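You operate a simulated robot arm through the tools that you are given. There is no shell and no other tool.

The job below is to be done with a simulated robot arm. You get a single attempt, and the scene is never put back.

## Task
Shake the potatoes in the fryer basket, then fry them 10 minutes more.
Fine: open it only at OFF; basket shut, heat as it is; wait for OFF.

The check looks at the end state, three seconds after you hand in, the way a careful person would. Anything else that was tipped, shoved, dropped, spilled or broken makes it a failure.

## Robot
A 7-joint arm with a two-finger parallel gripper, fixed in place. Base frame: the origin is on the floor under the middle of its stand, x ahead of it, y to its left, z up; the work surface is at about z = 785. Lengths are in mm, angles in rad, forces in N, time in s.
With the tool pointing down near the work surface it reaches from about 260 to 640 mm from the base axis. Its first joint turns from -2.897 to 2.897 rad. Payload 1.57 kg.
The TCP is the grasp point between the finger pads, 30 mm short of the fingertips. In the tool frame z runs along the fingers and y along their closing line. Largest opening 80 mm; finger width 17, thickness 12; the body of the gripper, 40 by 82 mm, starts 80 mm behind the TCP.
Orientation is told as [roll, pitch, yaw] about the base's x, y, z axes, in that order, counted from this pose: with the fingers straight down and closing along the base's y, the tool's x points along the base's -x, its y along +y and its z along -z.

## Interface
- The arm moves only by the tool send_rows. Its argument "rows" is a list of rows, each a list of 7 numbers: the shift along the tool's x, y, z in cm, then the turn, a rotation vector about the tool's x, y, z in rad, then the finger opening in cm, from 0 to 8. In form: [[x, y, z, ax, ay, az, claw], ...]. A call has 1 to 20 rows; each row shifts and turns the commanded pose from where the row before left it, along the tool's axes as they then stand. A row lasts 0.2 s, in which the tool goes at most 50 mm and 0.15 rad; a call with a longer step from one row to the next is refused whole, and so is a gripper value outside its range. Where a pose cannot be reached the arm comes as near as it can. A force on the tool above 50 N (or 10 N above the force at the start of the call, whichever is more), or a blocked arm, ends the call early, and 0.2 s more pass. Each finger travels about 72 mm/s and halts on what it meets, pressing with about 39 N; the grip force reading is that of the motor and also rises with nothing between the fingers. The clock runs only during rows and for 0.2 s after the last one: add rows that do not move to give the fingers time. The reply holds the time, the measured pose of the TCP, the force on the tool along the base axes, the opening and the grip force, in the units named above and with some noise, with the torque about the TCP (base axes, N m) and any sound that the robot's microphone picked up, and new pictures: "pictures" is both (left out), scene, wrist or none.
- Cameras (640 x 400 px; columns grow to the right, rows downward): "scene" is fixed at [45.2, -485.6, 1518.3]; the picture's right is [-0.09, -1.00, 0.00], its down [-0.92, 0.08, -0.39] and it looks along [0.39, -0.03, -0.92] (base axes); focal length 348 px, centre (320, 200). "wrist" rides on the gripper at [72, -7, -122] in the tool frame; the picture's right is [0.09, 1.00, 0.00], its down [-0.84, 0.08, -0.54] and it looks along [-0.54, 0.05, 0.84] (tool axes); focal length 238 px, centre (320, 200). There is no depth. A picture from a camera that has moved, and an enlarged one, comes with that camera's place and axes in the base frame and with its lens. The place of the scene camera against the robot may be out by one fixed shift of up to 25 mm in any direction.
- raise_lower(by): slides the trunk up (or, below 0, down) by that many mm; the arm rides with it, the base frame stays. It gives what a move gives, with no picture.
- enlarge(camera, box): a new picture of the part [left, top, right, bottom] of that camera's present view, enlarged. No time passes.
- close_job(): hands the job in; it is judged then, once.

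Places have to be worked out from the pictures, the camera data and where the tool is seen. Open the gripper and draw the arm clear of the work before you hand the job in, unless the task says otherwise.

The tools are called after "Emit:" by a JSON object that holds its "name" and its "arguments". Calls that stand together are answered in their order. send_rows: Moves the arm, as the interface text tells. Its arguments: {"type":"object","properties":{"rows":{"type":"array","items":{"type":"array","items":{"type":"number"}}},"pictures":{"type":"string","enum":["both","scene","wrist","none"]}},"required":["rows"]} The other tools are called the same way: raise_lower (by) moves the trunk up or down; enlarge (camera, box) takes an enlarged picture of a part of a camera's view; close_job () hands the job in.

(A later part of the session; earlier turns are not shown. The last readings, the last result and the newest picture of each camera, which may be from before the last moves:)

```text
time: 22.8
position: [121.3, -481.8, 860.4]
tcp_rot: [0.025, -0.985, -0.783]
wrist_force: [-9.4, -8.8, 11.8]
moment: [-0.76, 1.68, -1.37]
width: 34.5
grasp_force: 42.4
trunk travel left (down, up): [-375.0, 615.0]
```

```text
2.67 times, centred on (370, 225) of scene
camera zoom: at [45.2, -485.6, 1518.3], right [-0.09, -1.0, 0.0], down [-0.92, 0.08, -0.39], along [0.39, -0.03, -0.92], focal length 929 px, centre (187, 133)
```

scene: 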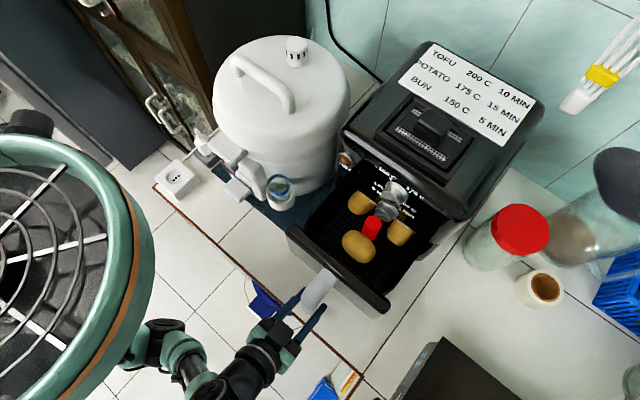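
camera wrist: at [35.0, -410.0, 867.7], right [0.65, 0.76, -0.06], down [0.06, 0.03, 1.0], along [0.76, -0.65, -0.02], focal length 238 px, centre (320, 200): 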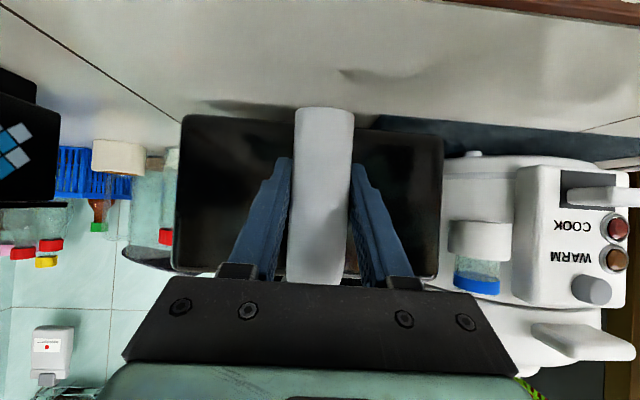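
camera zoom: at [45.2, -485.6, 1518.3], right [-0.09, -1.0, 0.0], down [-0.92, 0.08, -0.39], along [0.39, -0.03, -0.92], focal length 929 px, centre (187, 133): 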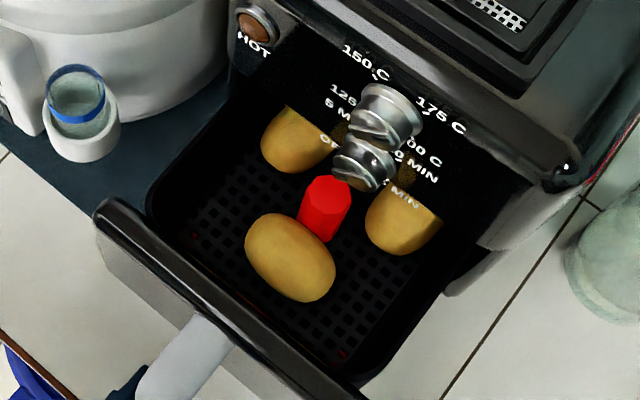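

The potatoes shift further with each set, and the grip has slipped only about 3 mm. I'll do a longer run of rapid 48 mm strokes to stir them well.

Emit:
{"name": "send_rows", "arguments": {"rows": [[-2.67, -0.05, 3.98, 0, 0, 0, 1], [2.67, 0.05, -3.98, 0, 0, 0, 1], [-2.67, -0.05, 3.98, 0, 0, 0, 1], [2.67, 0.05, -3.98, 0, 0, 0, 1], [-2.67, -0.05, 3.98, 0, 0, 0, 1], [2.67, 0.05, -3.98, 0, 0, 0, 1], [-2.67, -0.05, 3.98, 0, 0, 0, 1], [2.67, 0.05, -3.98, 0, 0, 0, 1], [-2.67, -0.05, 3.98, 0, 0, 0, 1], [2.67, 0.05, -3.98, 0, 0, 0, 1], [-2.67, -0.05, 3.98, 0, 0, 0, 1], [2.67, 0.05, -3.98, 0, 0, 0, 1], [-2.67, -0.05, 3.98, 0, 0, 0, 1], [2.67, 0.05, -3.98, 0, 0, 0, 1], [-2.67, -0.05, 3.98, 0, 0, 0, 1], [2.67, 0.05, -3.98, 0, 0, 0, 1], [0, 0, 0, 0, 0, 0, 1]], "pictures": "both"}}

Emit:
{"name": "enlarge", "arguments": {"camera": "scene", "box": [290, 150, 450, 300]}}

```text
time: 26.4
position: [122.7, -481.0, 860.9]
tcp_rot: [0.029, -0.979, -0.784]
wrist_force: [-0.5, 0.0, 0.4]
moment: [-0.01, 0.04, -0.02]
width: 10.0
grasp_force: 0.1
trunk travel left (down, up): [-375.0, 615.0]
camera wrist: at [14.9, -388.2, 868.5], right [0.65, 0.76, -0.06], down [0.05, 0.03, 1.0], along [0.76, -0.65, -0.02], focal length 238 px, centre (320, 200)
```

scene: 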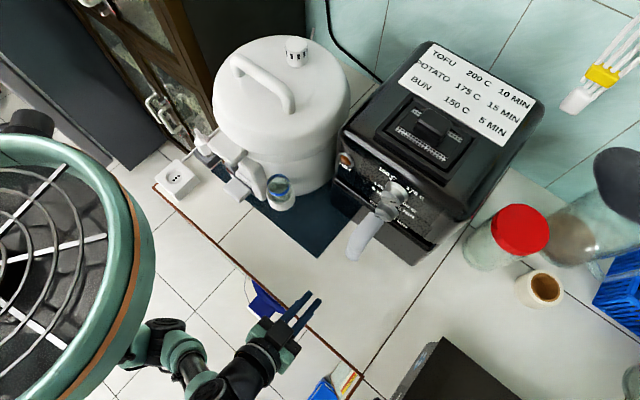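
wrist: 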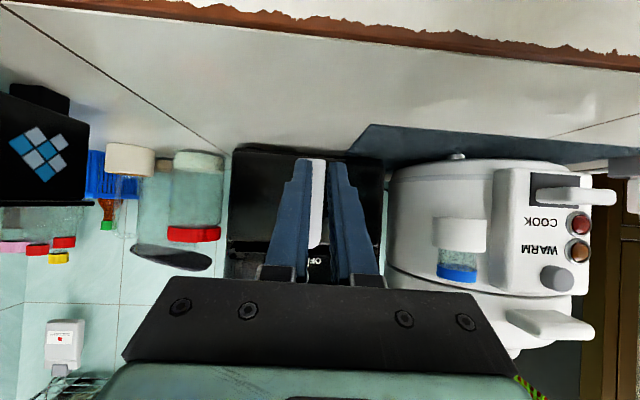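

```text
2.67 times, centred on (370, 225) of scene
camera zoom: at [45.2, -485.6, 1518.3], right [-0.09, -1.0, 0.0], down [-0.92, 0.08, -0.39], along [0.39, -0.03, -0.92], focal length 929 px, centre (187, 133)
```

zoom: 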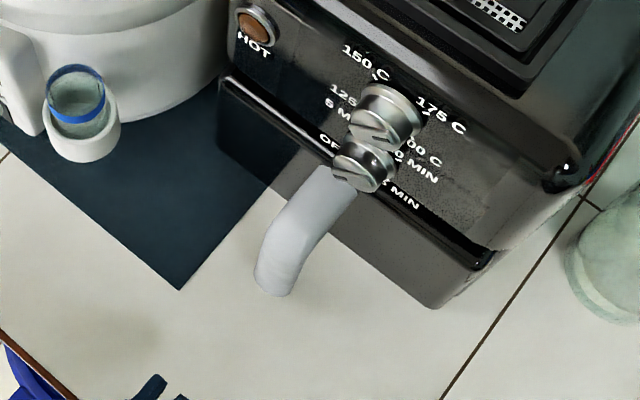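

The handle slipped out of the fingers during that run, and the basket slid back to shut. Nothing else looks disturbed; I'll check the knobs, lamp and surroundings closely.

Emit:
{"name": "enlarge", "arguments": {"camera": "scene", "box": [330, 145, 430, 215]}}

Emit:
{"name": "enlarge", "arguments": {"camera": "wrist", "box": [220, 140, 400, 290]}}

```text
5.71 times, centred on (380, 180) of scene
camera zoom: at [45.2, -485.6, 1518.3], right [-0.09, -1.0, 0.0], down [-0.92, 0.08, -0.39], along [0.39, -0.03, -0.92], focal length 1991 px, centre (-23, 314)
```

zoom: 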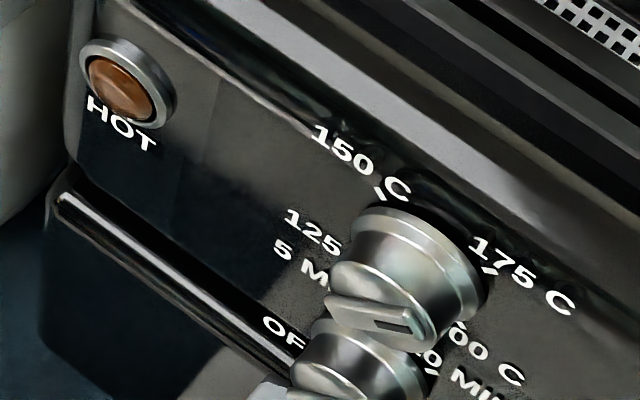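

```text
2.67 times, centred on (310, 215) of wrist
camera zoom: at [14.9, -388.2, 868.5], right [0.65, 0.76, -0.06], down [0.05, 0.03, 1.0], along [0.76, -0.65, -0.02], focal length 636 px, centre (347, 160)
```

zoom: 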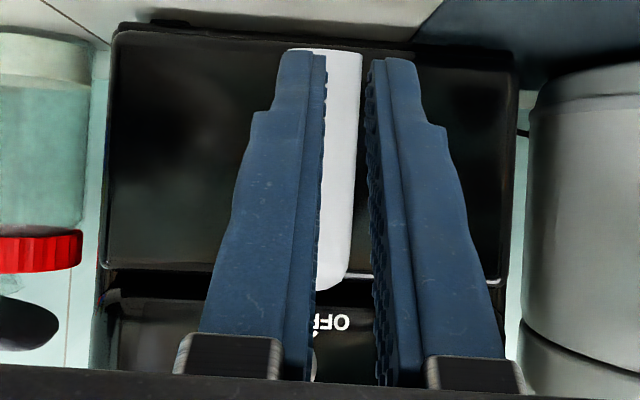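

Still shut, timer at OFF, heat at 175, everything in place. I'll open the fingers and go back to the handle about 8 mm deeper for a firmer hold, to check the potatoes and stir a bit more.

Emit:
{"name": "send_rows", "arguments": {"rows": [[0, 0, 0, 0, 0, 0, 5], [0, 0, 0, 0, 0, 0, 8], [0, 0, 0, 0, 0, 0, 8], [-1.445, -0.04, 2.154, 0, 0, 0, 8], [-1.445, -0.04, 2.154, 0, 0, 0, 8], [-1.445, -0.04, 2.154, 0, 0, 0, 8], [-1.445, -0.04, 2.154, 0, 0, 0, 8], [-1.445, -0.04, 2.154, 0, 0, 0, 8], [-1.445, -0.04, 2.154, 0, 0, 0, 8], [0, 0, 0, 0, 0, 0, 8]], "pictures": "both"}}

```text
time: 28.6
position: [233.8, -590.3, 859.8]
tcp_rot: [0.031, -0.979, -0.782]
wrist_force: [0.1, -0.1, 0.3]
moment: [-0.03, -0.02, 0.02]
width: 80.2
grasp_force: 0.0
trunk travel left (down, up): [-375.0, 615.0]
camera wrist: at [125.6, -497.9, 867.8], right [0.65, 0.76, -0.06], down [0.05, 0.03, 1.0], along [0.76, -0.65, -0.02], focal length 238 px, centre (320, 200)
```

scene: 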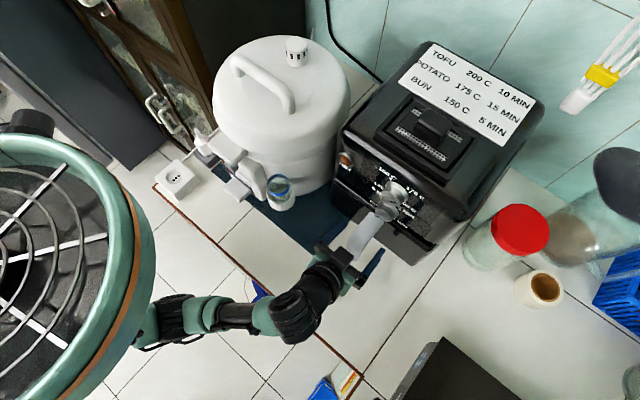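
wrist: 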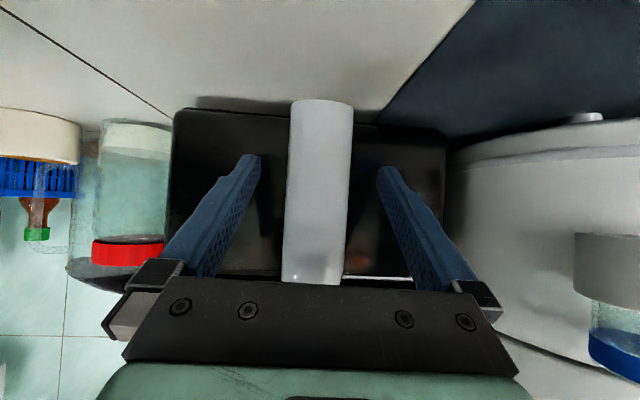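

The fingers straddle the handle, deeper than before. I'll shift 2 mm to centre and close.

Emit:
{"name": "send_rows", "arguments": {"rows": [[0, -0.2, 0, 0, 0, 0, 6], [0, 0, 0, 0, 0, 0, 3.5], [0, 0, 0, 0, 0, 0, 1], [0, 0, 0, 0, 0, 0, 1], [0, 0, 0, 0, 0, 0, 1]], "pictures": "none"}}

Emit:
{"name": "send_rows", "arguments": {"rows": [[0.42, 0, -0.62, 0, 0, 0, 1], [0.42, 0, -0.62, 0, 0, 0, 1], [0.42, 0, -0.62, 0, 0, 0, 1], [0.42, 0, -0.62, 0, 0, 0, 1], [0.42, 0, -0.62, 0, 0, 0, 1], [0.42, 0, -0.62, 0, 0, 0, 1], [0.42, 0, -0.62, 0, 0, 0, 1], [0.42, 0, -0.62, 0, 0, 0, 1], [0.42, 0, -0.62, 0, 0, 0, 1], [0.42, 0, -0.62, 0, 0, 0, 1], [0.42, 0, -0.62, 0, 0, 0, 1], [0.42, 0, -0.62, 0, 0, 0, 1], [0.42, 0, -0.62, 0, 0, 0, 1], [0.42, 0, -0.62, 0, 0, 0, 1], [0.42, 0, -0.62, 0, 0, 0, 1], [0.42, 0, -0.62, 0, 0, 0, 1], [0.42, 0, -0.62, 0, 0, 0, 1], [0.42, 0, -0.62, 0, 0, 0, 1], [0.42, 0, -0.62, 0, 0, 0, 1], [0.42, 0, -0.62, 0, 0, 0, 1]], "pictures": "both"}}

Emit:
{"name": "enlarge", "arguments": {"camera": "scene", "box": [290, 150, 450, 300]}}

```text
time: 29.8
position: [232.0, -591.9, 860.5]
tcp_rot: [0.026, -0.979, -0.78]
wrist_force: [1.5, 4.9, -3.9]
moment: [-1.3, 1.0, -1.1]
width: 34.7
grasp_force: 41.7
trunk travel left (down, up): [-375.0, 615.0]
```

```text
time: 34.0
position: [125.5, -486.3, 860.0]
tcp_rot: [0.022, -0.975, -0.771]
wrist_force: [21.1, 21.0, -1.7]
moment: [-1.8, 0.91, -1.26]
width: 34.7
grasp_force: 42.1
trunk travel left (down, up): [-375.0, 615.0]
camera wrist: at [17.9, -394.2, 868.0], right [0.64, 0.76, -0.06], down [0.06, 0.04, 1.0], along [0.76, -0.65, -0.02], focal length 238 px, centre (320, 200)
```

scene: 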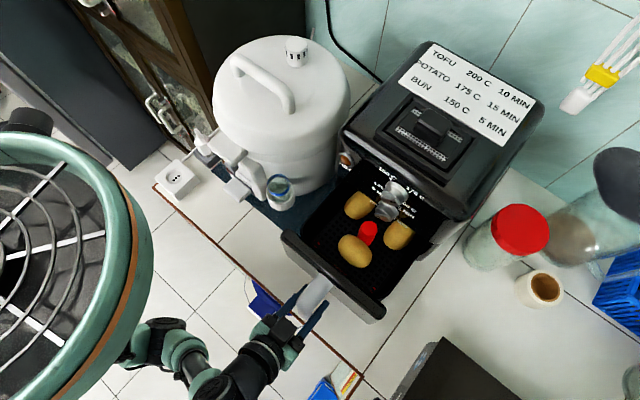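
wrist: 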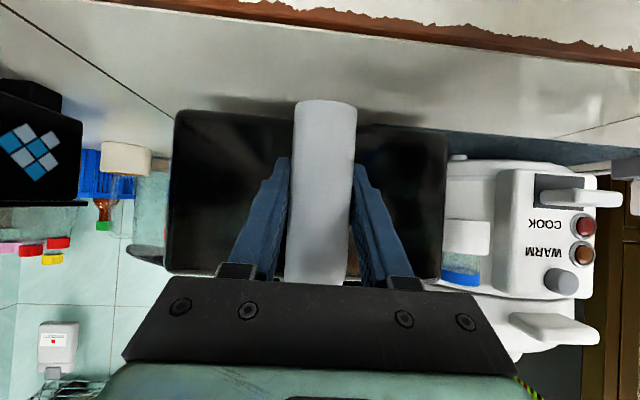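

```text
2.67 times, centred on (370, 225) of scene
camera zoom: at [45.2, -485.6, 1518.3], right [-0.09, -1.0, 0.0], down [-0.92, 0.08, -0.39], along [0.39, -0.03, -0.92], focal length 929 px, centre (187, 133)
```

zoom: 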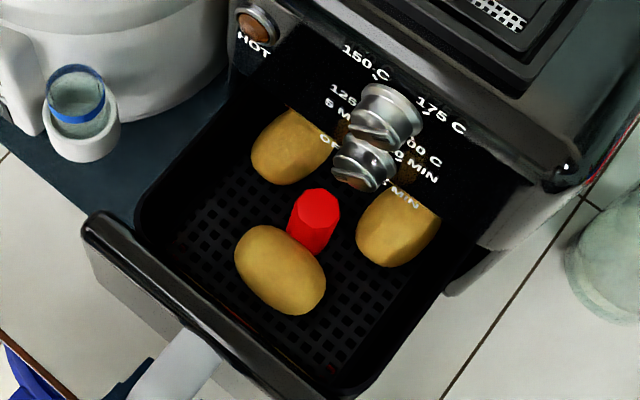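

The basket is out again with a deeper grip. The growing side load means the true slide direction is about 0.035 rad off my pull direction, so I'll relieve it with a 5 mm sideways shift. Then I'll shake six more cycles with that correction in each stroke.

Emit:
{"name": "send_rows", "arguments": {"rows": [[0, 0.25, 0, 0, 0, 0, 1], [0, 0.25, 0, 0, 0, 0, 1], [-2.67, -0.16, 3.98, 0, 0, 0, 1], [2.67, 0.16, -3.98, 0, 0, 0, 1], [-2.67, -0.16, 3.98, 0, 0, 0, 1], [2.67, 0.16, -3.98, 0, 0, 0, 1], [-2.67, -0.16, 3.98, 0, 0, 0, 1], [2.67, 0.16, -3.98, 0, 0, 0, 1], [-2.67, -0.16, 3.98, 0, 0, 0, 1], [2.67, 0.16, -3.98, 0, 0, 0, 1], [0, 0, 0, 0, 0, 0, 1]], "pictures": "scene"}}

Emit:
{"name": "enlarge", "arguments": {"camera": "scene", "box": [290, 150, 450, 300]}}

```text
time: 36.4
position: [125.9, -485.8, 859.5]
tcp_rot: [0.031, -0.975, -0.784]
wrist_force: [3.2, 0.0, -12.9]
moment: [-1.27, 1.39, -1.32]
width: 34.9
grasp_force: 41.8
trunk travel left (down, up): [-375.0, 615.0]
```

scene: 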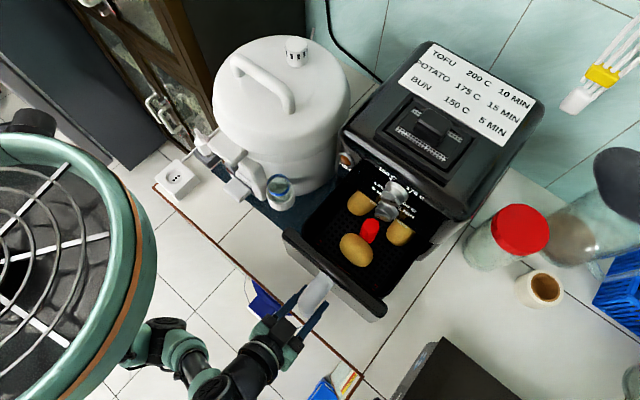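

```text
2.67 times, centred on (370, 225) of scene
camera zoom: at [45.2, -485.6, 1518.3], right [-0.09, -1.0, 0.0], down [-0.92, 0.08, -0.39], along [0.39, -0.03, -0.92], focal length 929 px, centre (187, 133)
```

zoom: 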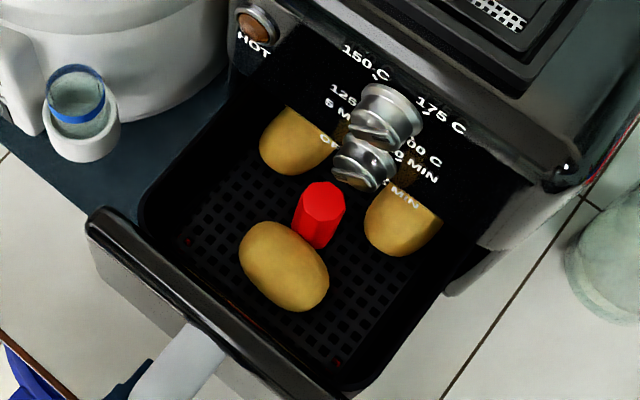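

The grip held this time and the potatoes moved again. Another round of six cycles.

Emit:
{"name": "send_rows", "arguments": {"rows": [[-2.7, -0.16, 4.02, 0, 0, 0, 1], [2.7, 0.16, -4.02, 0, 0, 0, 1], [-2.7, -0.16, 4.02, 0, 0, 0, 1], [2.7, 0.16, -4.02, 0, 0, 0, 1], [-2.7, -0.16, 4.02, 0, 0, 0, 1], [2.7, 0.16, -4.02, 0, 0, 0, 1], [-2.7, -0.16, 4.02, 0, 0, 0, 1], [2.7, 0.16, -4.02, 0, 0, 0, 1], [-2.7, -0.16, 4.02, 0, 0, 0, 1], [2.7, 0.16, -4.02, 0, 0, 0, 1], [-2.7, -0.16, 4.02, 0, 0, 0, 1], [2.7, 0.16, -4.02, 0, 0, 0, 1], [0, 0, 0, 0, 0, 0, 1]], "pictures": "both"}}

Emit:
{"name": "enlarge", "arguments": {"camera": "scene", "box": [290, 150, 450, 300]}}

```text
time: 39.2
position: [123.5, -485.2, 859.1]
tcp_rot: [0.03, -0.978, -0.792]
wrist_force: [-12.3, -17.0, -4.0]
moment: [-0.31, 1.25, -1.3]
width: 34.6
grasp_force: 41.1
trunk travel left (down, up): [-375.0, 615.0]
camera wrist: at [17.1, -391.3, 866.7], right [0.66, 0.75, -0.06], down [0.06, 0.03, 1.0], along [0.75, -0.66, -0.02], focal length 238 px, centre (320, 200)
```

scene: 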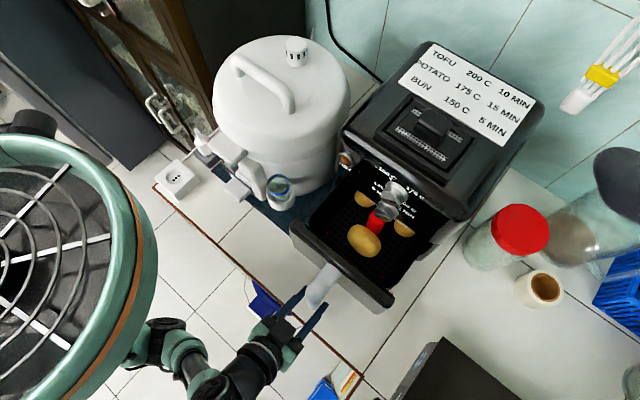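
wrist: 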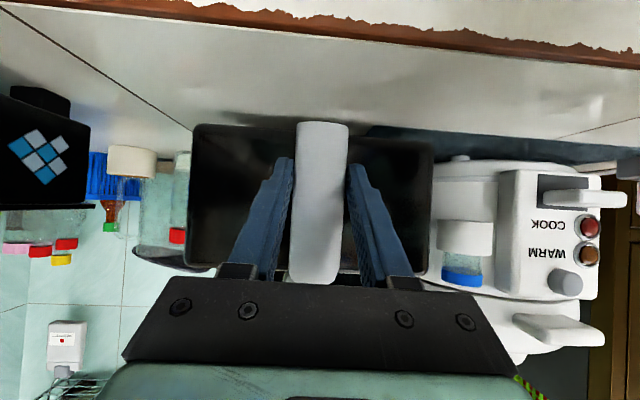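

```text
2.67 times, centred on (370, 225) of scene
camera zoom: at [45.2, -485.6, 1518.3], right [-0.09, -1.0, 0.0], down [-0.92, 0.08, -0.39], along [0.39, -0.03, -0.92], focal length 929 px, centre (187, 133)
```

zoom: 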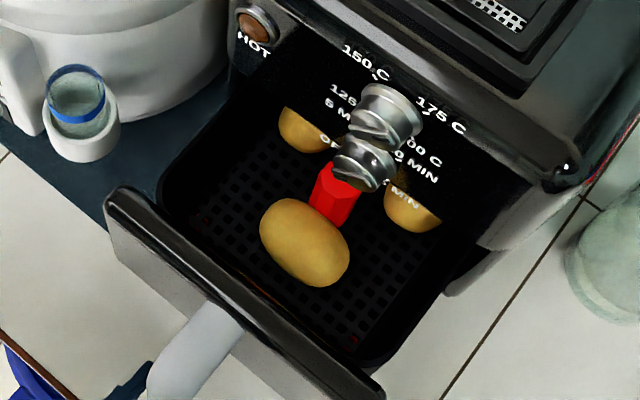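

The fingers slipped about 14 mm outward on the handle, while the basket stayed in its guides. I'll release, advance back onto the handle and regrip.

Emit:
{"name": "send_rows", "arguments": {"rows": [[0, 0, 0, 0, 0, 0, 5.5], [0, 0, 0, 0, 0, 0, 6], [-0.45, 0, 0.66, 0, 0, 0, 6], [-0.45, 0, 0.66, 0, 0, 0, 6], [0, 0, 0, 0, 0, 0, 6]], "pictures": "both"}}

```text
time: 40.4
position: [138.0, -493.8, 858.9]
tcp_rot: [0.029, -0.979, -0.785]
wrist_force: [0.0, -0.6, 0.0]
moment: [-0.03, 0.02, 0.02]
width: 60.0
grasp_force: 0.0
trunk travel left (down, up): [-375.0, 615.0]
camera wrist: at [30.3, -401.7, 866.9], right [0.65, 0.76, -0.06], down [0.05, 0.03, 1.0], along [0.76, -0.65, -0.02], focal length 238 px, centre (320, 200)
```

scene: 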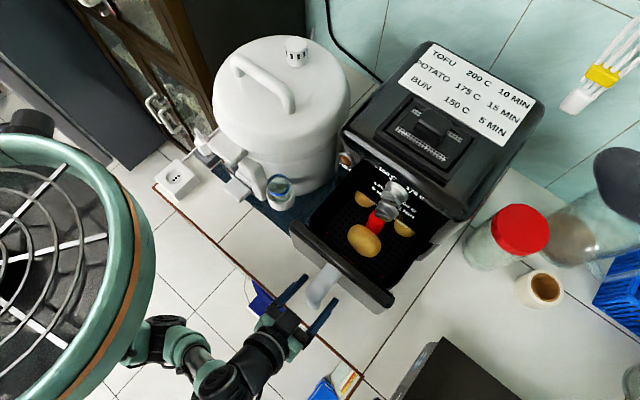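
wrist: 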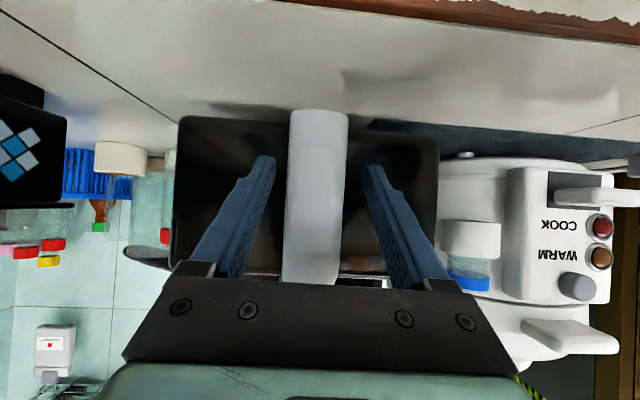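

The basket stayed put when released. I'll go 8 mm deeper, centre 2 mm, and close again.

Emit:
{"name": "send_rows", "arguments": {"rows": [[-0.45, -0.2, 0.66, 0, 0, 0, 6], [0, 0, 0, 0, 0, 0, 4], [0, 0, 0, 0, 0, 0, 1], [0, 0, 0, 0, 0, 0, 1], [0, 0, 0, 0, 0, 0, 1]], "pictures": "none"}}

```text
time: 41.6
position: [141.7, -501.7, 860.1]
tcp_rot: [0.026, -0.981, -0.783]
wrist_force: [0.3, -3.5, -1.4]
moment: [-1.03, 1.15, -1.16]
width: 34.8
grasp_force: 42.2
trunk travel left (down, up): [-375.0, 615.0]
```

Firm grip again. This time I'll use asymmetric strokes, a sharp start inward with a soft stop and then a slow return, so the potatoes slide towards the front of the basket.

Emit:
{"name": "send_rows", "arguments": {"rows": [[0.56, 0.03, -0.83, 0, 0, 0, 1], [0.56, 0.03, -0.83, 0, 0, 0, 1], [-2.51, -0.15, 3.74, 0, 0, 0, 1], [-1.56, -0.09, 2.32, 0, 0, 0, 1], [-0.67, -0.04, 1.0, 0, 0, 0, 1], [0.79, 0.047, -1.177, 0, 0, 0, 1], [0.79, 0.047, -1.177, 0, 0, 0, 1], [0.79, 0.047, -1.177, 0, 0, 0, 1], [0.79, 0.047, -1.177, 0, 0, 0, 1], [0.79, 0.047, -1.177, 0, 0, 0, 1], [0.79, 0.047, -1.177, 0, 0, 0, 1], [-2.51, -0.15, 3.74, 0, 0, 0, 1], [-1.56, -0.09, 2.32, 0, 0, 0, 1], [-0.67, -0.04, 1.0, 0, 0, 0, 1], [0.79, 0.047, -1.177, 0, 0, 0, 1], [0.79, 0.047, -1.177, 0, 0, 0, 1], [0.79, 0.047, -1.177, 0, 0, 0, 1], [0.79, 0.047, -1.177, 0, 0, 0, 1], [0.79, 0.047, -1.177, 0, 0, 0, 1], [0.79, 0.047, -1.177, 0, 0, 0, 1]], "pictures": "scene"}}

Emit:
{"name": "enlarge", "arguments": {"camera": "scene", "box": [290, 150, 450, 300]}}

```text
time: 45.8
position: [128.6, -488.9, 860.0]
tcp_rot: [0.029, -0.98, -0.785]
wrist_force: [-6.6, -2.0, -5.7]
moment: [-1.61, 0.68, -0.74]
width: 34.5
grasp_force: 41.7
trunk travel left (down, up): [-375.0, 615.0]
```

scene: 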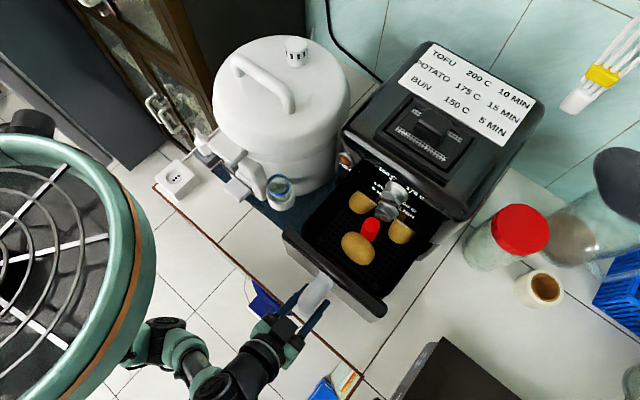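

```text
2.67 times, centred on (370, 225) of scene
camera zoom: at [45.2, -485.6, 1518.3], right [-0.09, -1.0, 0.0], down [-0.92, 0.08, -0.39], along [0.39, -0.03, -0.92], focal length 929 px, centre (187, 133)
```

zoom: 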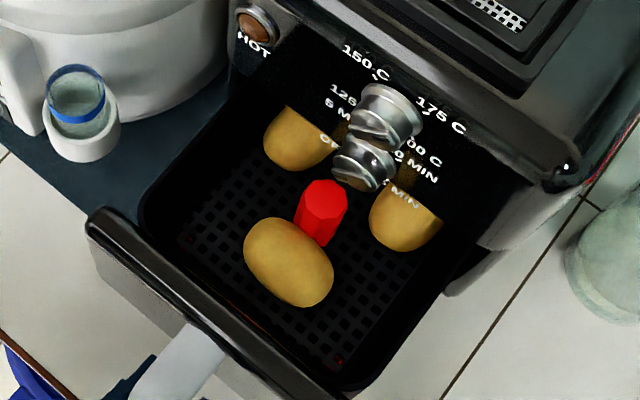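

The potatoes are about 19 mm from where they started. I'll do the opposite asymmetry, slow in and sharp out, to move them further.

Emit:
{"name": "send_rows", "arguments": {"rows": [[-0.79, -0.047, 1.177, 0, 0, 0, 1], [-0.79, -0.047, 1.177, 0, 0, 0, 1], [-0.79, -0.047, 1.177, 0, 0, 0, 1], [-0.79, -0.047, 1.177, 0, 0, 0, 1], [-0.79, -0.047, 1.177, 0, 0, 0, 1], [-0.79, -0.047, 1.177, 0, 0, 0, 1], [2.51, 0.15, -3.74, 0, 0, 0, 1], [1.56, 0.09, -2.32, 0, 0, 0, 1], [0.67, 0.04, -1.0, 0, 0, 0, 1], [-0.79, -0.047, 1.177, 0, 0, 0, 1], [-0.79, -0.047, 1.177, 0, 0, 0, 1], [-0.79, -0.047, 1.177, 0, 0, 0, 1], [-0.79, -0.047, 1.177, 0, 0, 0, 1], [-0.79, -0.047, 1.177, 0, 0, 0, 1], [-0.79, -0.047, 1.177, 0, 0, 0, 1], [2.51, 0.15, -3.74, 0, 0, 0, 1], [1.56, 0.09, -2.32, 0, 0, 0, 1], [0.67, 0.04, -1.0, 0, 0, 0, 1], [0, 0, 0, 0, 0, 0, 1]], "pictures": "scene"}}

Emit:
{"name": "enlarge", "arguments": {"camera": "scene", "box": [290, 150, 450, 300]}}

```text
time: 49.8
position: [127.8, -487.7, 860.7]
tcp_rot: [0.031, -0.978, -0.788]
wrist_force: [-4.0, 0.0, -5.4]
moment: [-0.84, 1.42, -1.05]
width: 34.8
grasp_force: 42.1
trunk travel left (down, up): [-375.0, 615.0]
```

scene: 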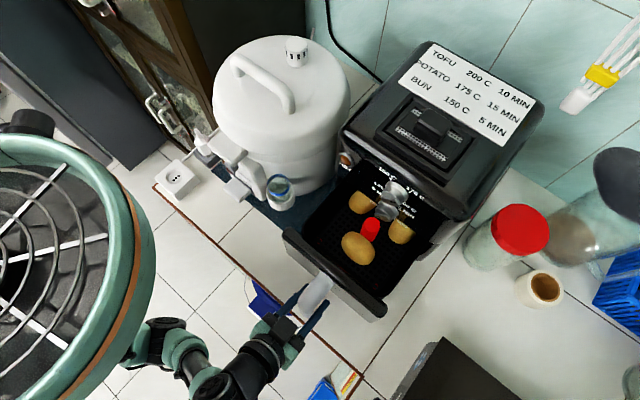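

```text
2.67 times, centred on (370, 225) of scene
camera zoom: at [45.2, -485.6, 1518.3], right [-0.09, -1.0, 0.0], down [-0.92, 0.08, -0.39], along [0.39, -0.03, -0.92], focal length 929 px, centre (187, 133)
```

zoom: 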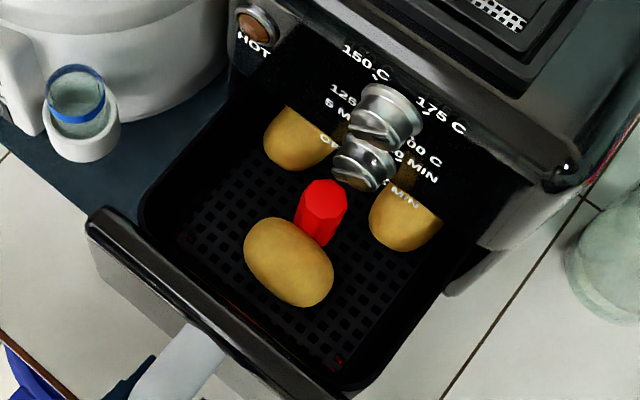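

Single-sided jerks don't move them; full reversals do. I'll make the outer reversal sharp and the inner one gentle, which slides the potatoes towards the front and can't pull the fingers off the handle.

Emit:
{"name": "send_rows", "arguments": {"rows": [[-0.836, -0.05, 1.245, 0, 0, 0, 1], [-0.836, -0.05, 1.245, 0, 0, 0, 1], [-0.836, -0.05, 1.245, 0, 0, 0, 1], [-0.836, -0.05, 1.245, 0, 0, 0, 1], [-0.836, -0.05, 1.245, 0, 0, 0, 1], [-0.836, -0.05, 1.245, 0, 0, 0, 1], [0.67, 0.04, -1.0, 0, 0, 0, 1], [1.67, 0.1, -2.49, 0, 0, 0, 1], [2.67, 0.16, -3.98, 0, 0, 0, 1], [-2.67, -0.16, 3.98, 0, 0, 0, 1], [-1.67, -0.1, 2.49, 0, 0, 0, 1], [-0.67, -0.04, 1.0, 0, 0, 0, 1], [0.67, 0.04, -1.0, 0, 0, 0, 1], [1.67, 0.1, -2.49, 0, 0, 0, 1], [2.67, 0.16, -3.98, 0, 0, 0, 1], [-2.67, -0.16, 3.98, 0, 0, 0, 1], [-1.67, -0.1, 2.49, 0, 0, 0, 1], [-0.67, -0.04, 1.0, 0, 0, 0, 1]], "pictures": "none"}}

Emit:
{"name": "send_rows", "arguments": {"rows": [[0.67, 0.04, -1.0, 0, 0, 0, 1], [1.67, 0.1, -2.49, 0, 0, 0, 1], [2.67, 0.16, -3.98, 0, 0, 0, 1], [-2.67, -0.16, 3.98, 0, 0, 0, 1], [-1.67, -0.1, 2.49, 0, 0, 0, 1], [-0.67, -0.04, 1.0, 0, 0, 0, 1], [0.67, 0.04, -1.0, 0, 0, 0, 1], [1.67, 0.1, -2.49, 0, 0, 0, 1], [2.67, 0.16, -3.98, 0, 0, 0, 1], [-2.67, -0.16, 3.98, 0, 0, 0, 1], [-1.67, -0.1, 2.49, 0, 0, 0, 1], [-0.67, -0.04, 1.0, 0, 0, 0, 1], [0.836, 0.05, -1.245, 0, 0, 0, 1], [0.836, 0.05, -1.245, 0, 0, 0, 1], [0.836, 0.05, -1.245, 0, 0, 0, 1], [0.836, 0.05, -1.245, 0, 0, 0, 1], [0.836, 0.05, -1.245, 0, 0, 0, 1], [0.836, 0.05, -1.245, 0, 0, 0, 1]], "pictures": "both"}}

Emit:
{"name": "enlarge", "arguments": {"camera": "scene", "box": [290, 150, 450, 300]}}

```text
time: 53.6
position: [192.8, -553.7, 859.8]
tcp_rot: [0.03, -0.979, -0.785]
wrist_force: [0.2, -3.2, 2.2]
moment: [-1.22, 0.81, -1.09]
width: 34.6
grasp_force: 42.2
trunk travel left (down, up): [-375.0, 615.0]
```

```text
time: 57.4
position: [127.5, -488.5, 859.5]
tcp_rot: [0.029, -0.976, -0.786]
wrist_force: [1.2, 5.4, -1.9]
moment: [-0.4, 1.49, -1.08]
width: 34.7
grasp_force: 41.9
trunk travel left (down, up): [-375.0, 615.0]
camera wrist: at [20.6, -395.2, 866.9], right [0.65, 0.76, -0.06], down [0.05, 0.03, 1.0], along [0.76, -0.65, -0.02], focal length 238 px, centre (320, 200)
```

scene: 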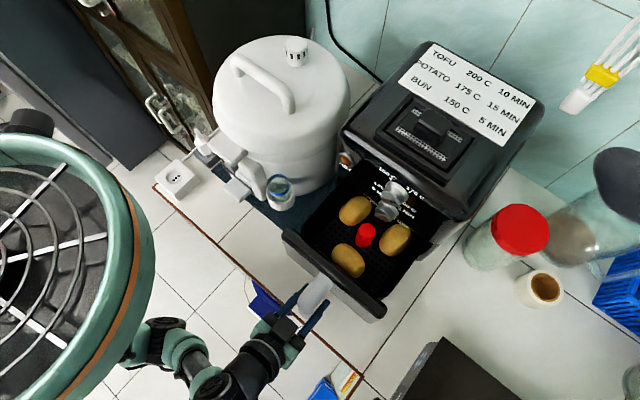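
wrist: 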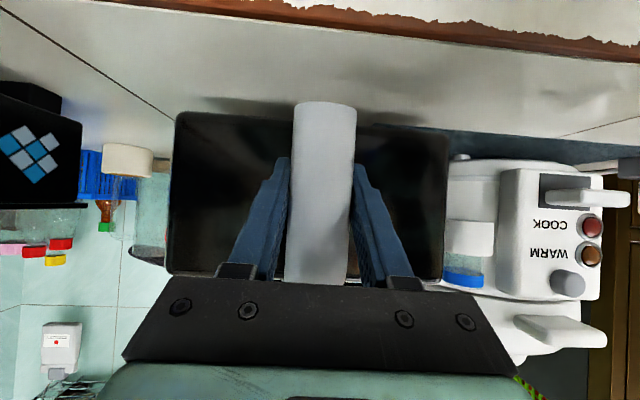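

```text
2.67 times, centred on (370, 225) of scene
camera zoom: at [45.2, -485.6, 1518.3], right [-0.09, -1.0, 0.0], down [-0.92, 0.08, -0.39], along [0.39, -0.03, -0.92], focal length 929 px, centre (187, 133)
```

zoom: 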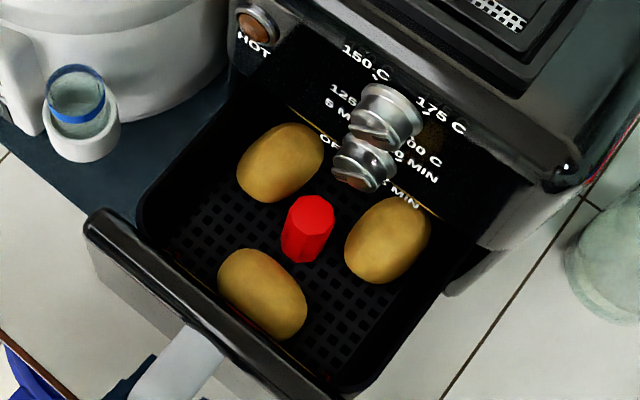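

That works with no slip: the potatoes slid about 20 mm forward and one turned. They're now close to their starting places, so I'll repeat to carry them well past those.

Emit:
{"name": "send_rows", "arguments": {"rows": [[-0.836, -0.05, 1.245, 0, 0, 0, 1], [-0.836, -0.05, 1.245, 0, 0, 0, 1], [-0.836, -0.05, 1.245, 0, 0, 0, 1], [-0.836, -0.05, 1.245, 0, 0, 0, 1], [-0.836, -0.05, 1.245, 0, 0, 0, 1], [-0.836, -0.05, 1.245, 0, 0, 0, 1], [0.67, 0.04, -1.0, 0, 0, 0, 1], [1.67, 0.1, -2.49, 0, 0, 0, 1], [2.67, 0.16, -3.98, 0, 0, 0, 1], [-2.67, -0.16, 3.98, 0, 0, 0, 1], [-1.67, -0.1, 2.49, 0, 0, 0, 1], [-0.67, -0.04, 1.0, 0, 0, 0, 1], [0.67, 0.04, -1.0, 0, 0, 0, 1], [1.67, 0.1, -2.49, 0, 0, 0, 1], [2.67, 0.16, -3.98, 0, 0, 0, 1], [-2.67, -0.16, 3.98, 0, 0, 0, 1], [-1.67, -0.1, 2.49, 0, 0, 0, 1], [-0.67, -0.04, 1.0, 0, 0, 0, 1]], "pictures": "none"}}

Emit:
{"name": "send_rows", "arguments": {"rows": [[0.67, 0.04, -1.0, 0, 0, 0, 1], [1.67, 0.1, -2.49, 0, 0, 0, 1], [2.67, 0.16, -3.98, 0, 0, 0, 1], [-2.67, -0.16, 3.98, 0, 0, 0, 1], [-1.67, -0.1, 2.49, 0, 0, 0, 1], [-0.67, -0.04, 1.0, 0, 0, 0, 1], [0.67, 0.04, -1.0, 0, 0, 0, 1], [1.67, 0.1, -2.49, 0, 0, 0, 1], [2.67, 0.16, -3.98, 0, 0, 0, 1], [-2.67, -0.16, 3.98, 0, 0, 0, 1], [-1.67, -0.1, 2.49, 0, 0, 0, 1], [-0.67, -0.04, 1.0, 0, 0, 0, 1], [0.836, 0.05, -1.245, 0, 0, 0, 1], [0.836, 0.05, -1.245, 0, 0, 0, 1], [0.836, 0.05, -1.245, 0, 0, 0, 1], [0.836, 0.05, -1.245, 0, 0, 0, 1], [0.836, 0.05, -1.245, 0, 0, 0, 1], [0.836, 0.05, -1.245, 0, 0, 0, 1]], "pictures": "both"}}

Emit:
{"name": "enlarge", "arguments": {"camera": "scene", "box": [290, 150, 450, 300]}}

```text
time: 61.2
position: [193.5, -553.3, 860.3]
tcp_rot: [0.031, -0.979, -0.781]
wrist_force: [3.9, 0.3, -8.1]
moment: [-1.55, 0.65, -0.99]
width: 34.8
grasp_force: 42.3
trunk travel left (down, up): [-375.0, 615.0]
```

```text
time: 65.0
position: [128.7, -487.1, 859.1]
tcp_rot: [0.031, -0.978, -0.787]
wrist_force: [-3.0, 1.2, -9.6]
moment: [-2.08, 0.33, -0.81]
width: 35.0
grasp_force: 42.7
trunk travel left (down, up): [-375.0, 615.0]
camera wrist: at [20.0, -394.4, 867.4], right [0.65, 0.76, -0.06], down [0.05, 0.03, 1.0], along [0.76, -0.65, -0.02], focal length 238 px, centre (320, 200)
```

scene: 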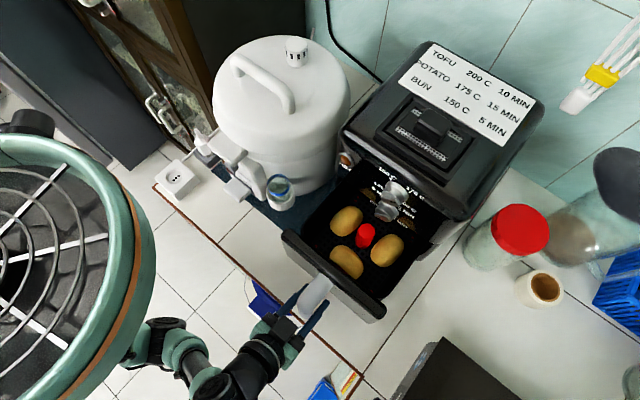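
wrist: 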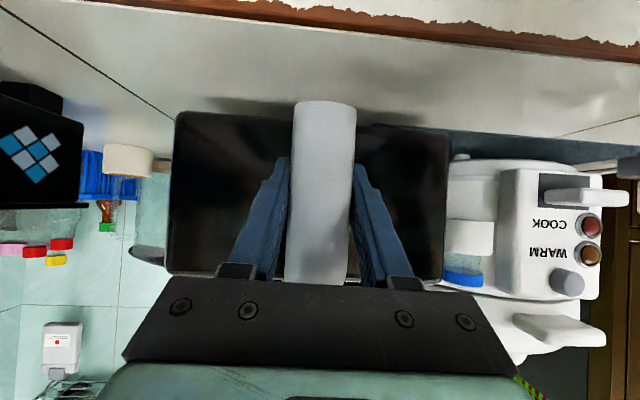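

```text
2.67 times, centred on (370, 225) of scene
camera zoom: at [45.2, -485.6, 1518.3], right [-0.09, -1.0, 0.0], down [-0.92, 0.08, -0.39], along [0.39, -0.03, -0.92], focal length 929 px, centre (187, 133)
```

zoom: 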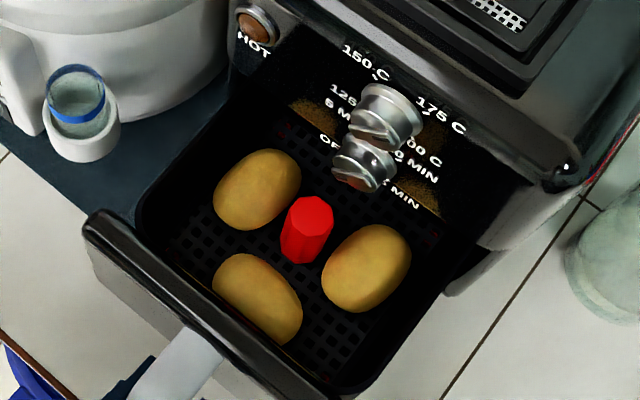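

All three potatoes now sit clearly elsewhere, A and B about 28 mm off and C about 17 mm off and turned, with everything still in the basket. I'll push the basket in gently, 140 mm first.

Emit:
{"name": "send_rows", "arguments": {"rows": [[-0.557, -0.033, 0.83, 0, 0, 0, 1], [-0.557, -0.033, 0.83, 0, 0, 0, 1], [-0.557, -0.033, 0.83, 0, 0, 0, 1], [-0.557, -0.033, 0.83, 0, 0, 0, 1], [-0.557, -0.033, 0.83, 0, 0, 0, 1], [-0.557, -0.033, 0.83, 0, 0, 0, 1], [-0.557, -0.033, 0.83, 0, 0, 0, 1], [-0.557, -0.033, 0.83, 0, 0, 0, 1], [-0.557, -0.033, 0.83, 0, 0, 0, 1], [-0.557, -0.033, 0.83, 0, 0, 0, 1], [-0.557, -0.033, 0.83, 0, 0, 0, 1], [-0.557, -0.033, 0.83, 0, 0, 0, 1], [-0.557, -0.033, 0.83, 0, 0, 0, 1], [-0.557, -0.033, 0.83, 0, 0, 0, 1], [0, 0, 0, 0, 0, 0, 1]], "pictures": "both"}}

Emit:
{"name": "enlarge", "arguments": {"camera": "scene", "box": [300, 140, 460, 280]}}

```text
time: 68.2
position: [229.5, -588.0, 859.9]
tcp_rot: [0.026, -0.979, -0.782]
wrist_force: [6.7, 3.0, -4.7]
moment: [-1.5, 0.7, -1.05]
width: 34.6
grasp_force: 42.5
trunk travel left (down, up): [-375.0, 615.0]
camera wrist: at [120.7, -495.6, 867.3], right [0.65, 0.76, -0.06], down [0.05, 0.03, 1.0], along [0.76, -0.65, -0.02], focal length 238 px, centre (320, 200)
```

scene: 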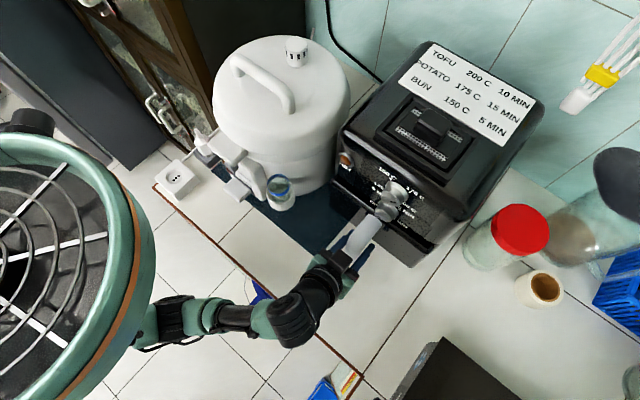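
wrist: 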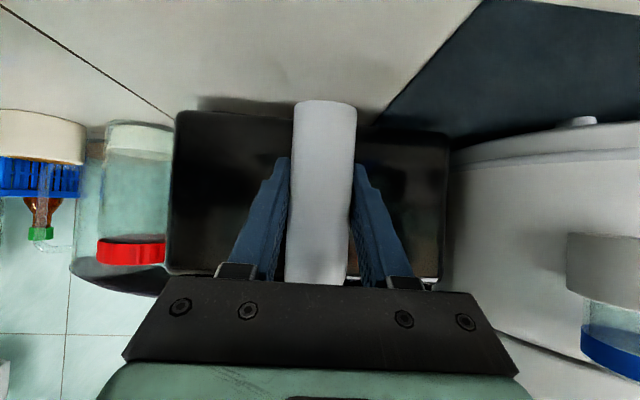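

```text
2.86 times, centred on (380, 210) of scene
camera zoom: at [45.2, -485.6, 1518.3], right [-0.09, -1.0, 0.0], down [-0.92, 0.08, -0.39], along [0.39, -0.03, -0.92], focal length 995 px, centre (149, 171)
```

zoom: 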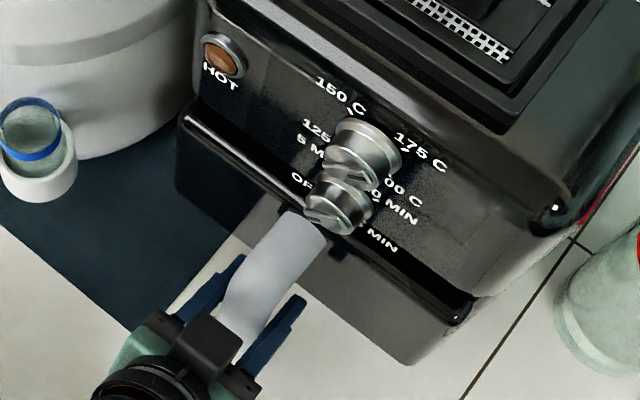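

About 5 mm remains. I'll press in with small 1.5 mm steps and watch for the stop.

Emit:
{"name": "send_rows", "arguments": {"rows": [[-0.084, -0.005, 0.125, 0, 0, 0, 1], [-0.084, -0.005, 0.125, 0, 0, 0, 1], [-0.084, -0.005, 0.125, 0, 0, 0, 1], [-0.084, -0.005, 0.125, 0, 0, 0, 1], [-0.084, -0.005, 0.125, 0, 0, 0, 1], [-0.084, -0.005, 0.125, 0, 0, 0, 1]], "pictures": "scene"}}

Emit:
{"name": "enlarge", "arguments": {"camera": "scene", "box": [300, 140, 460, 280]}}

```text
time: 69.6
position: [232.5, -591.4, 859.7]
tcp_rot: [0.03, -0.975, -0.783]
wrist_force: [-3.1, 29.0, -10.2]
moment: [-2.91, -0.04, -0.82]
width: 35.0
grasp_force: 41.8
trunk travel left (down, up): [-375.0, 615.0]
```

scene: 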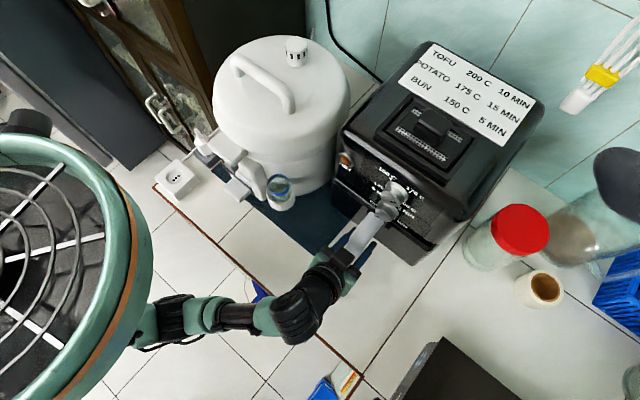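

```text
2.86 times, centred on (380, 210) of scene
camera zoom: at [45.2, -485.6, 1518.3], right [-0.09, -1.0, 0.0], down [-0.92, 0.08, -0.39], along [0.39, -0.03, -0.92], focal length 995 px, centre (149, 171)
```

zoom: 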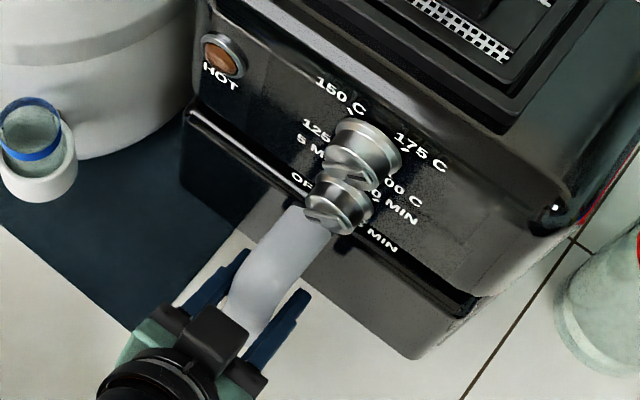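

The force rose to about 23 N at the same place as the original closed position, so the basket is fully shut. I'll release the handle and back straight out 130 mm.

Emit:
{"name": "send_rows", "arguments": {"rows": [[0, 0, 0, 0, 0, 0, 5], [0, 0, 0, 0, 0, 0, 8], [0, 0, 0, 0, 0, 0, 8], [1.0, 0, -1.5, 0, 0, 0, 8], [1.25, 0, -1.86, 0, 0, 0, 8], [1.25, 0, -1.86, 0, 0, 0, 8], [1.25, 0, -1.86, 0, 0, 0, 8], [1.25, 0, -1.86, 0, 0, 0, 8], [1.25, 0, -1.86, 0, 0, 0, 8], [0, 0, 0, 0, 0, 0, 8]], "pictures": "both"}}

Emit:
{"name": "enlarge", "arguments": {"camera": "scene", "box": [300, 140, 460, 280]}}

```text
time: 71.8
position: [139.8, -503.4, 860.9]
tcp_rot: [0.028, -0.977, -0.783]
wrist_force: [-0.1, -0.1, -0.3]
moment: [-0.01, 0.01, 0.01]
width: 79.8
grasp_force: 0.0
trunk travel left (down, up): [-375.0, 615.0]
camera wrist: at [32.3, -411.5, 867.7], right [0.65, 0.76, -0.06], down [0.05, 0.03, 1.0], along [0.76, -0.65, -0.02], focal length 238 px, centre (320, 200)
```

scene: 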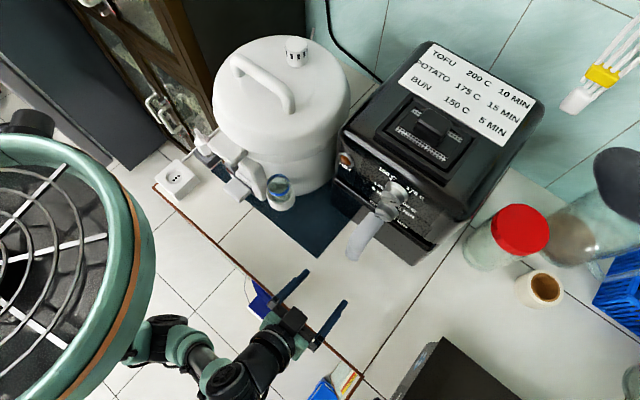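
wrist: 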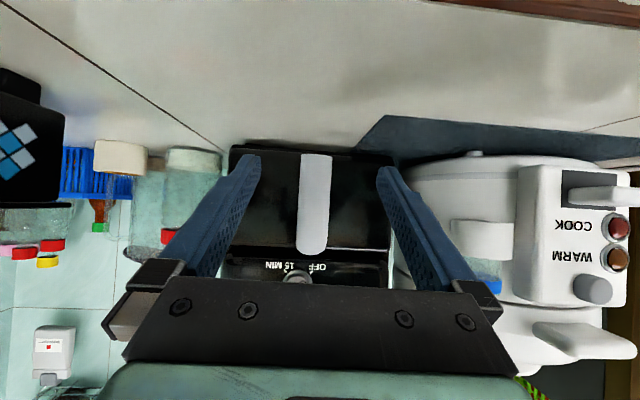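

```text
2.86 times, centred on (380, 210) of scene
camera zoom: at [45.2, -485.6, 1518.3], right [-0.09, -1.0, 0.0], down [-0.92, 0.08, -0.39], along [0.39, -0.03, -0.92], focal length 995 px, centre (149, 171)
```

zoom: 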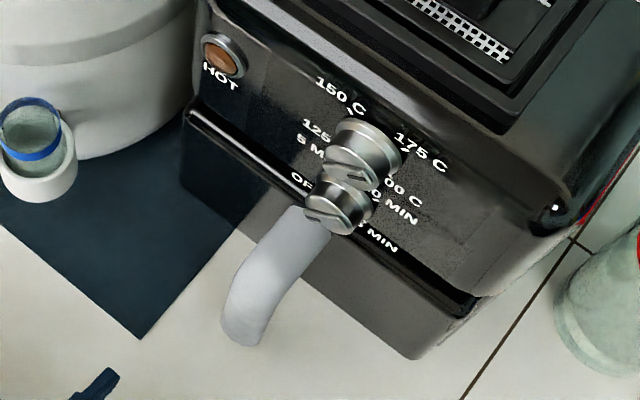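

I'll compare the drawer with the pre-opening picture using the identical crop, to confirm it's fully shut.

Emit:
{"name": "enlarge", "arguments": {"camera": "scene", "box": [280, 150, 440, 290]}}

```text
2.86 times, centred on (360, 220) of scene
camera zoom: at [45.2, -485.6, 1518.3], right [-0.09, -1.0, 0.0], down [-0.92, 0.08, -0.39], along [0.39, -0.03, -0.92], focal length 995 px, centre (206, 143)
```

zoom: 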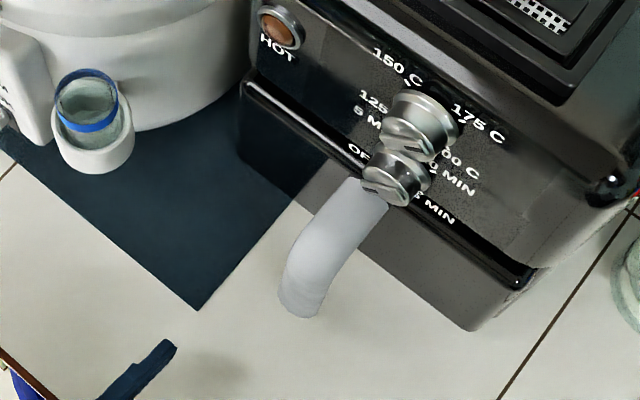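

Identical to the shut picture, so the basket is closed. Now for the timer: I'll raise the trunk 130 mm to bring the open fingers and camera level with the knob for precise aiming.

Emit:
{"name": "raise_lower", "arguments": {"by": 130}}

Emit:
{"name": "send_rows", "arguments": {"rows": [[0, 0, 0, 0, 0, 0, 8]], "pictures": "wrist"}}

Emit:
{"name": "enlarge", "arguments": {"camera": "wrist", "box": [230, 80, 410, 240]}}

```text
time: 73.3
position: [140.1, -504.3, 991.3]
tcp_rot: [0.03, -0.979, -0.784]
wrist_force: [-0.8, 0.3, -0.3]
moment: [0.02, -0.02, 0.03]
width: 79.9
grasp_force: 0.1
trunk travel left (down, up): [-505.0, 485.0]
```

```text
time: 73.8
position: [139.8, -504.5, 990.6]
tcp_rot: [0.029, -0.978, -0.783]
wrist_force: [0.0, 0.1, 0.5]
moment: [0.01, -0.01, 0.0]
width: 79.9
grasp_force: 0.0
trunk travel left (down, up): [-505.0, 485.0]
camera wrist: at [32.6, -411.8, 997.7], right [0.65, 0.76, -0.06], down [0.05, 0.03, 1.0], along [0.76, -0.65, -0.02], focal length 238 px, centre (320, 200)
```

wrist: 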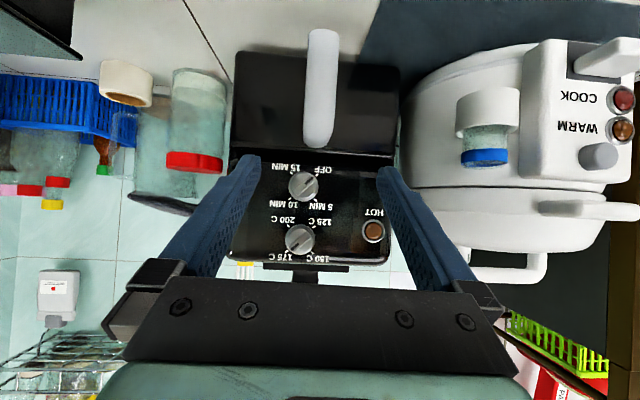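

```text
2.50 times, centred on (320, 160) of wrist
camera zoom: at [32.6, -411.8, 997.7], right [0.65, 0.76, -0.06], down [0.05, 0.03, 1.0], along [0.76, -0.65, -0.02], focal length 596 px, centre (320, 300)
```

zoom: 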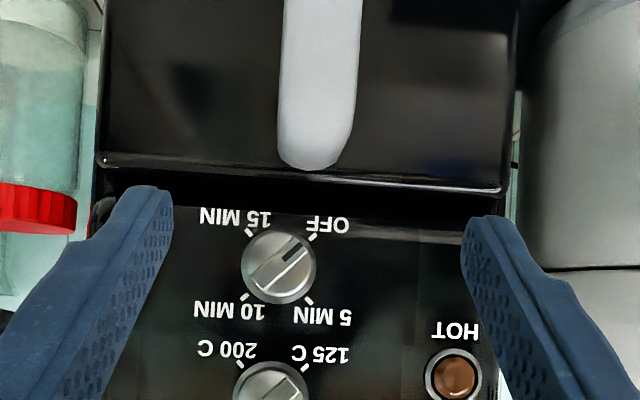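

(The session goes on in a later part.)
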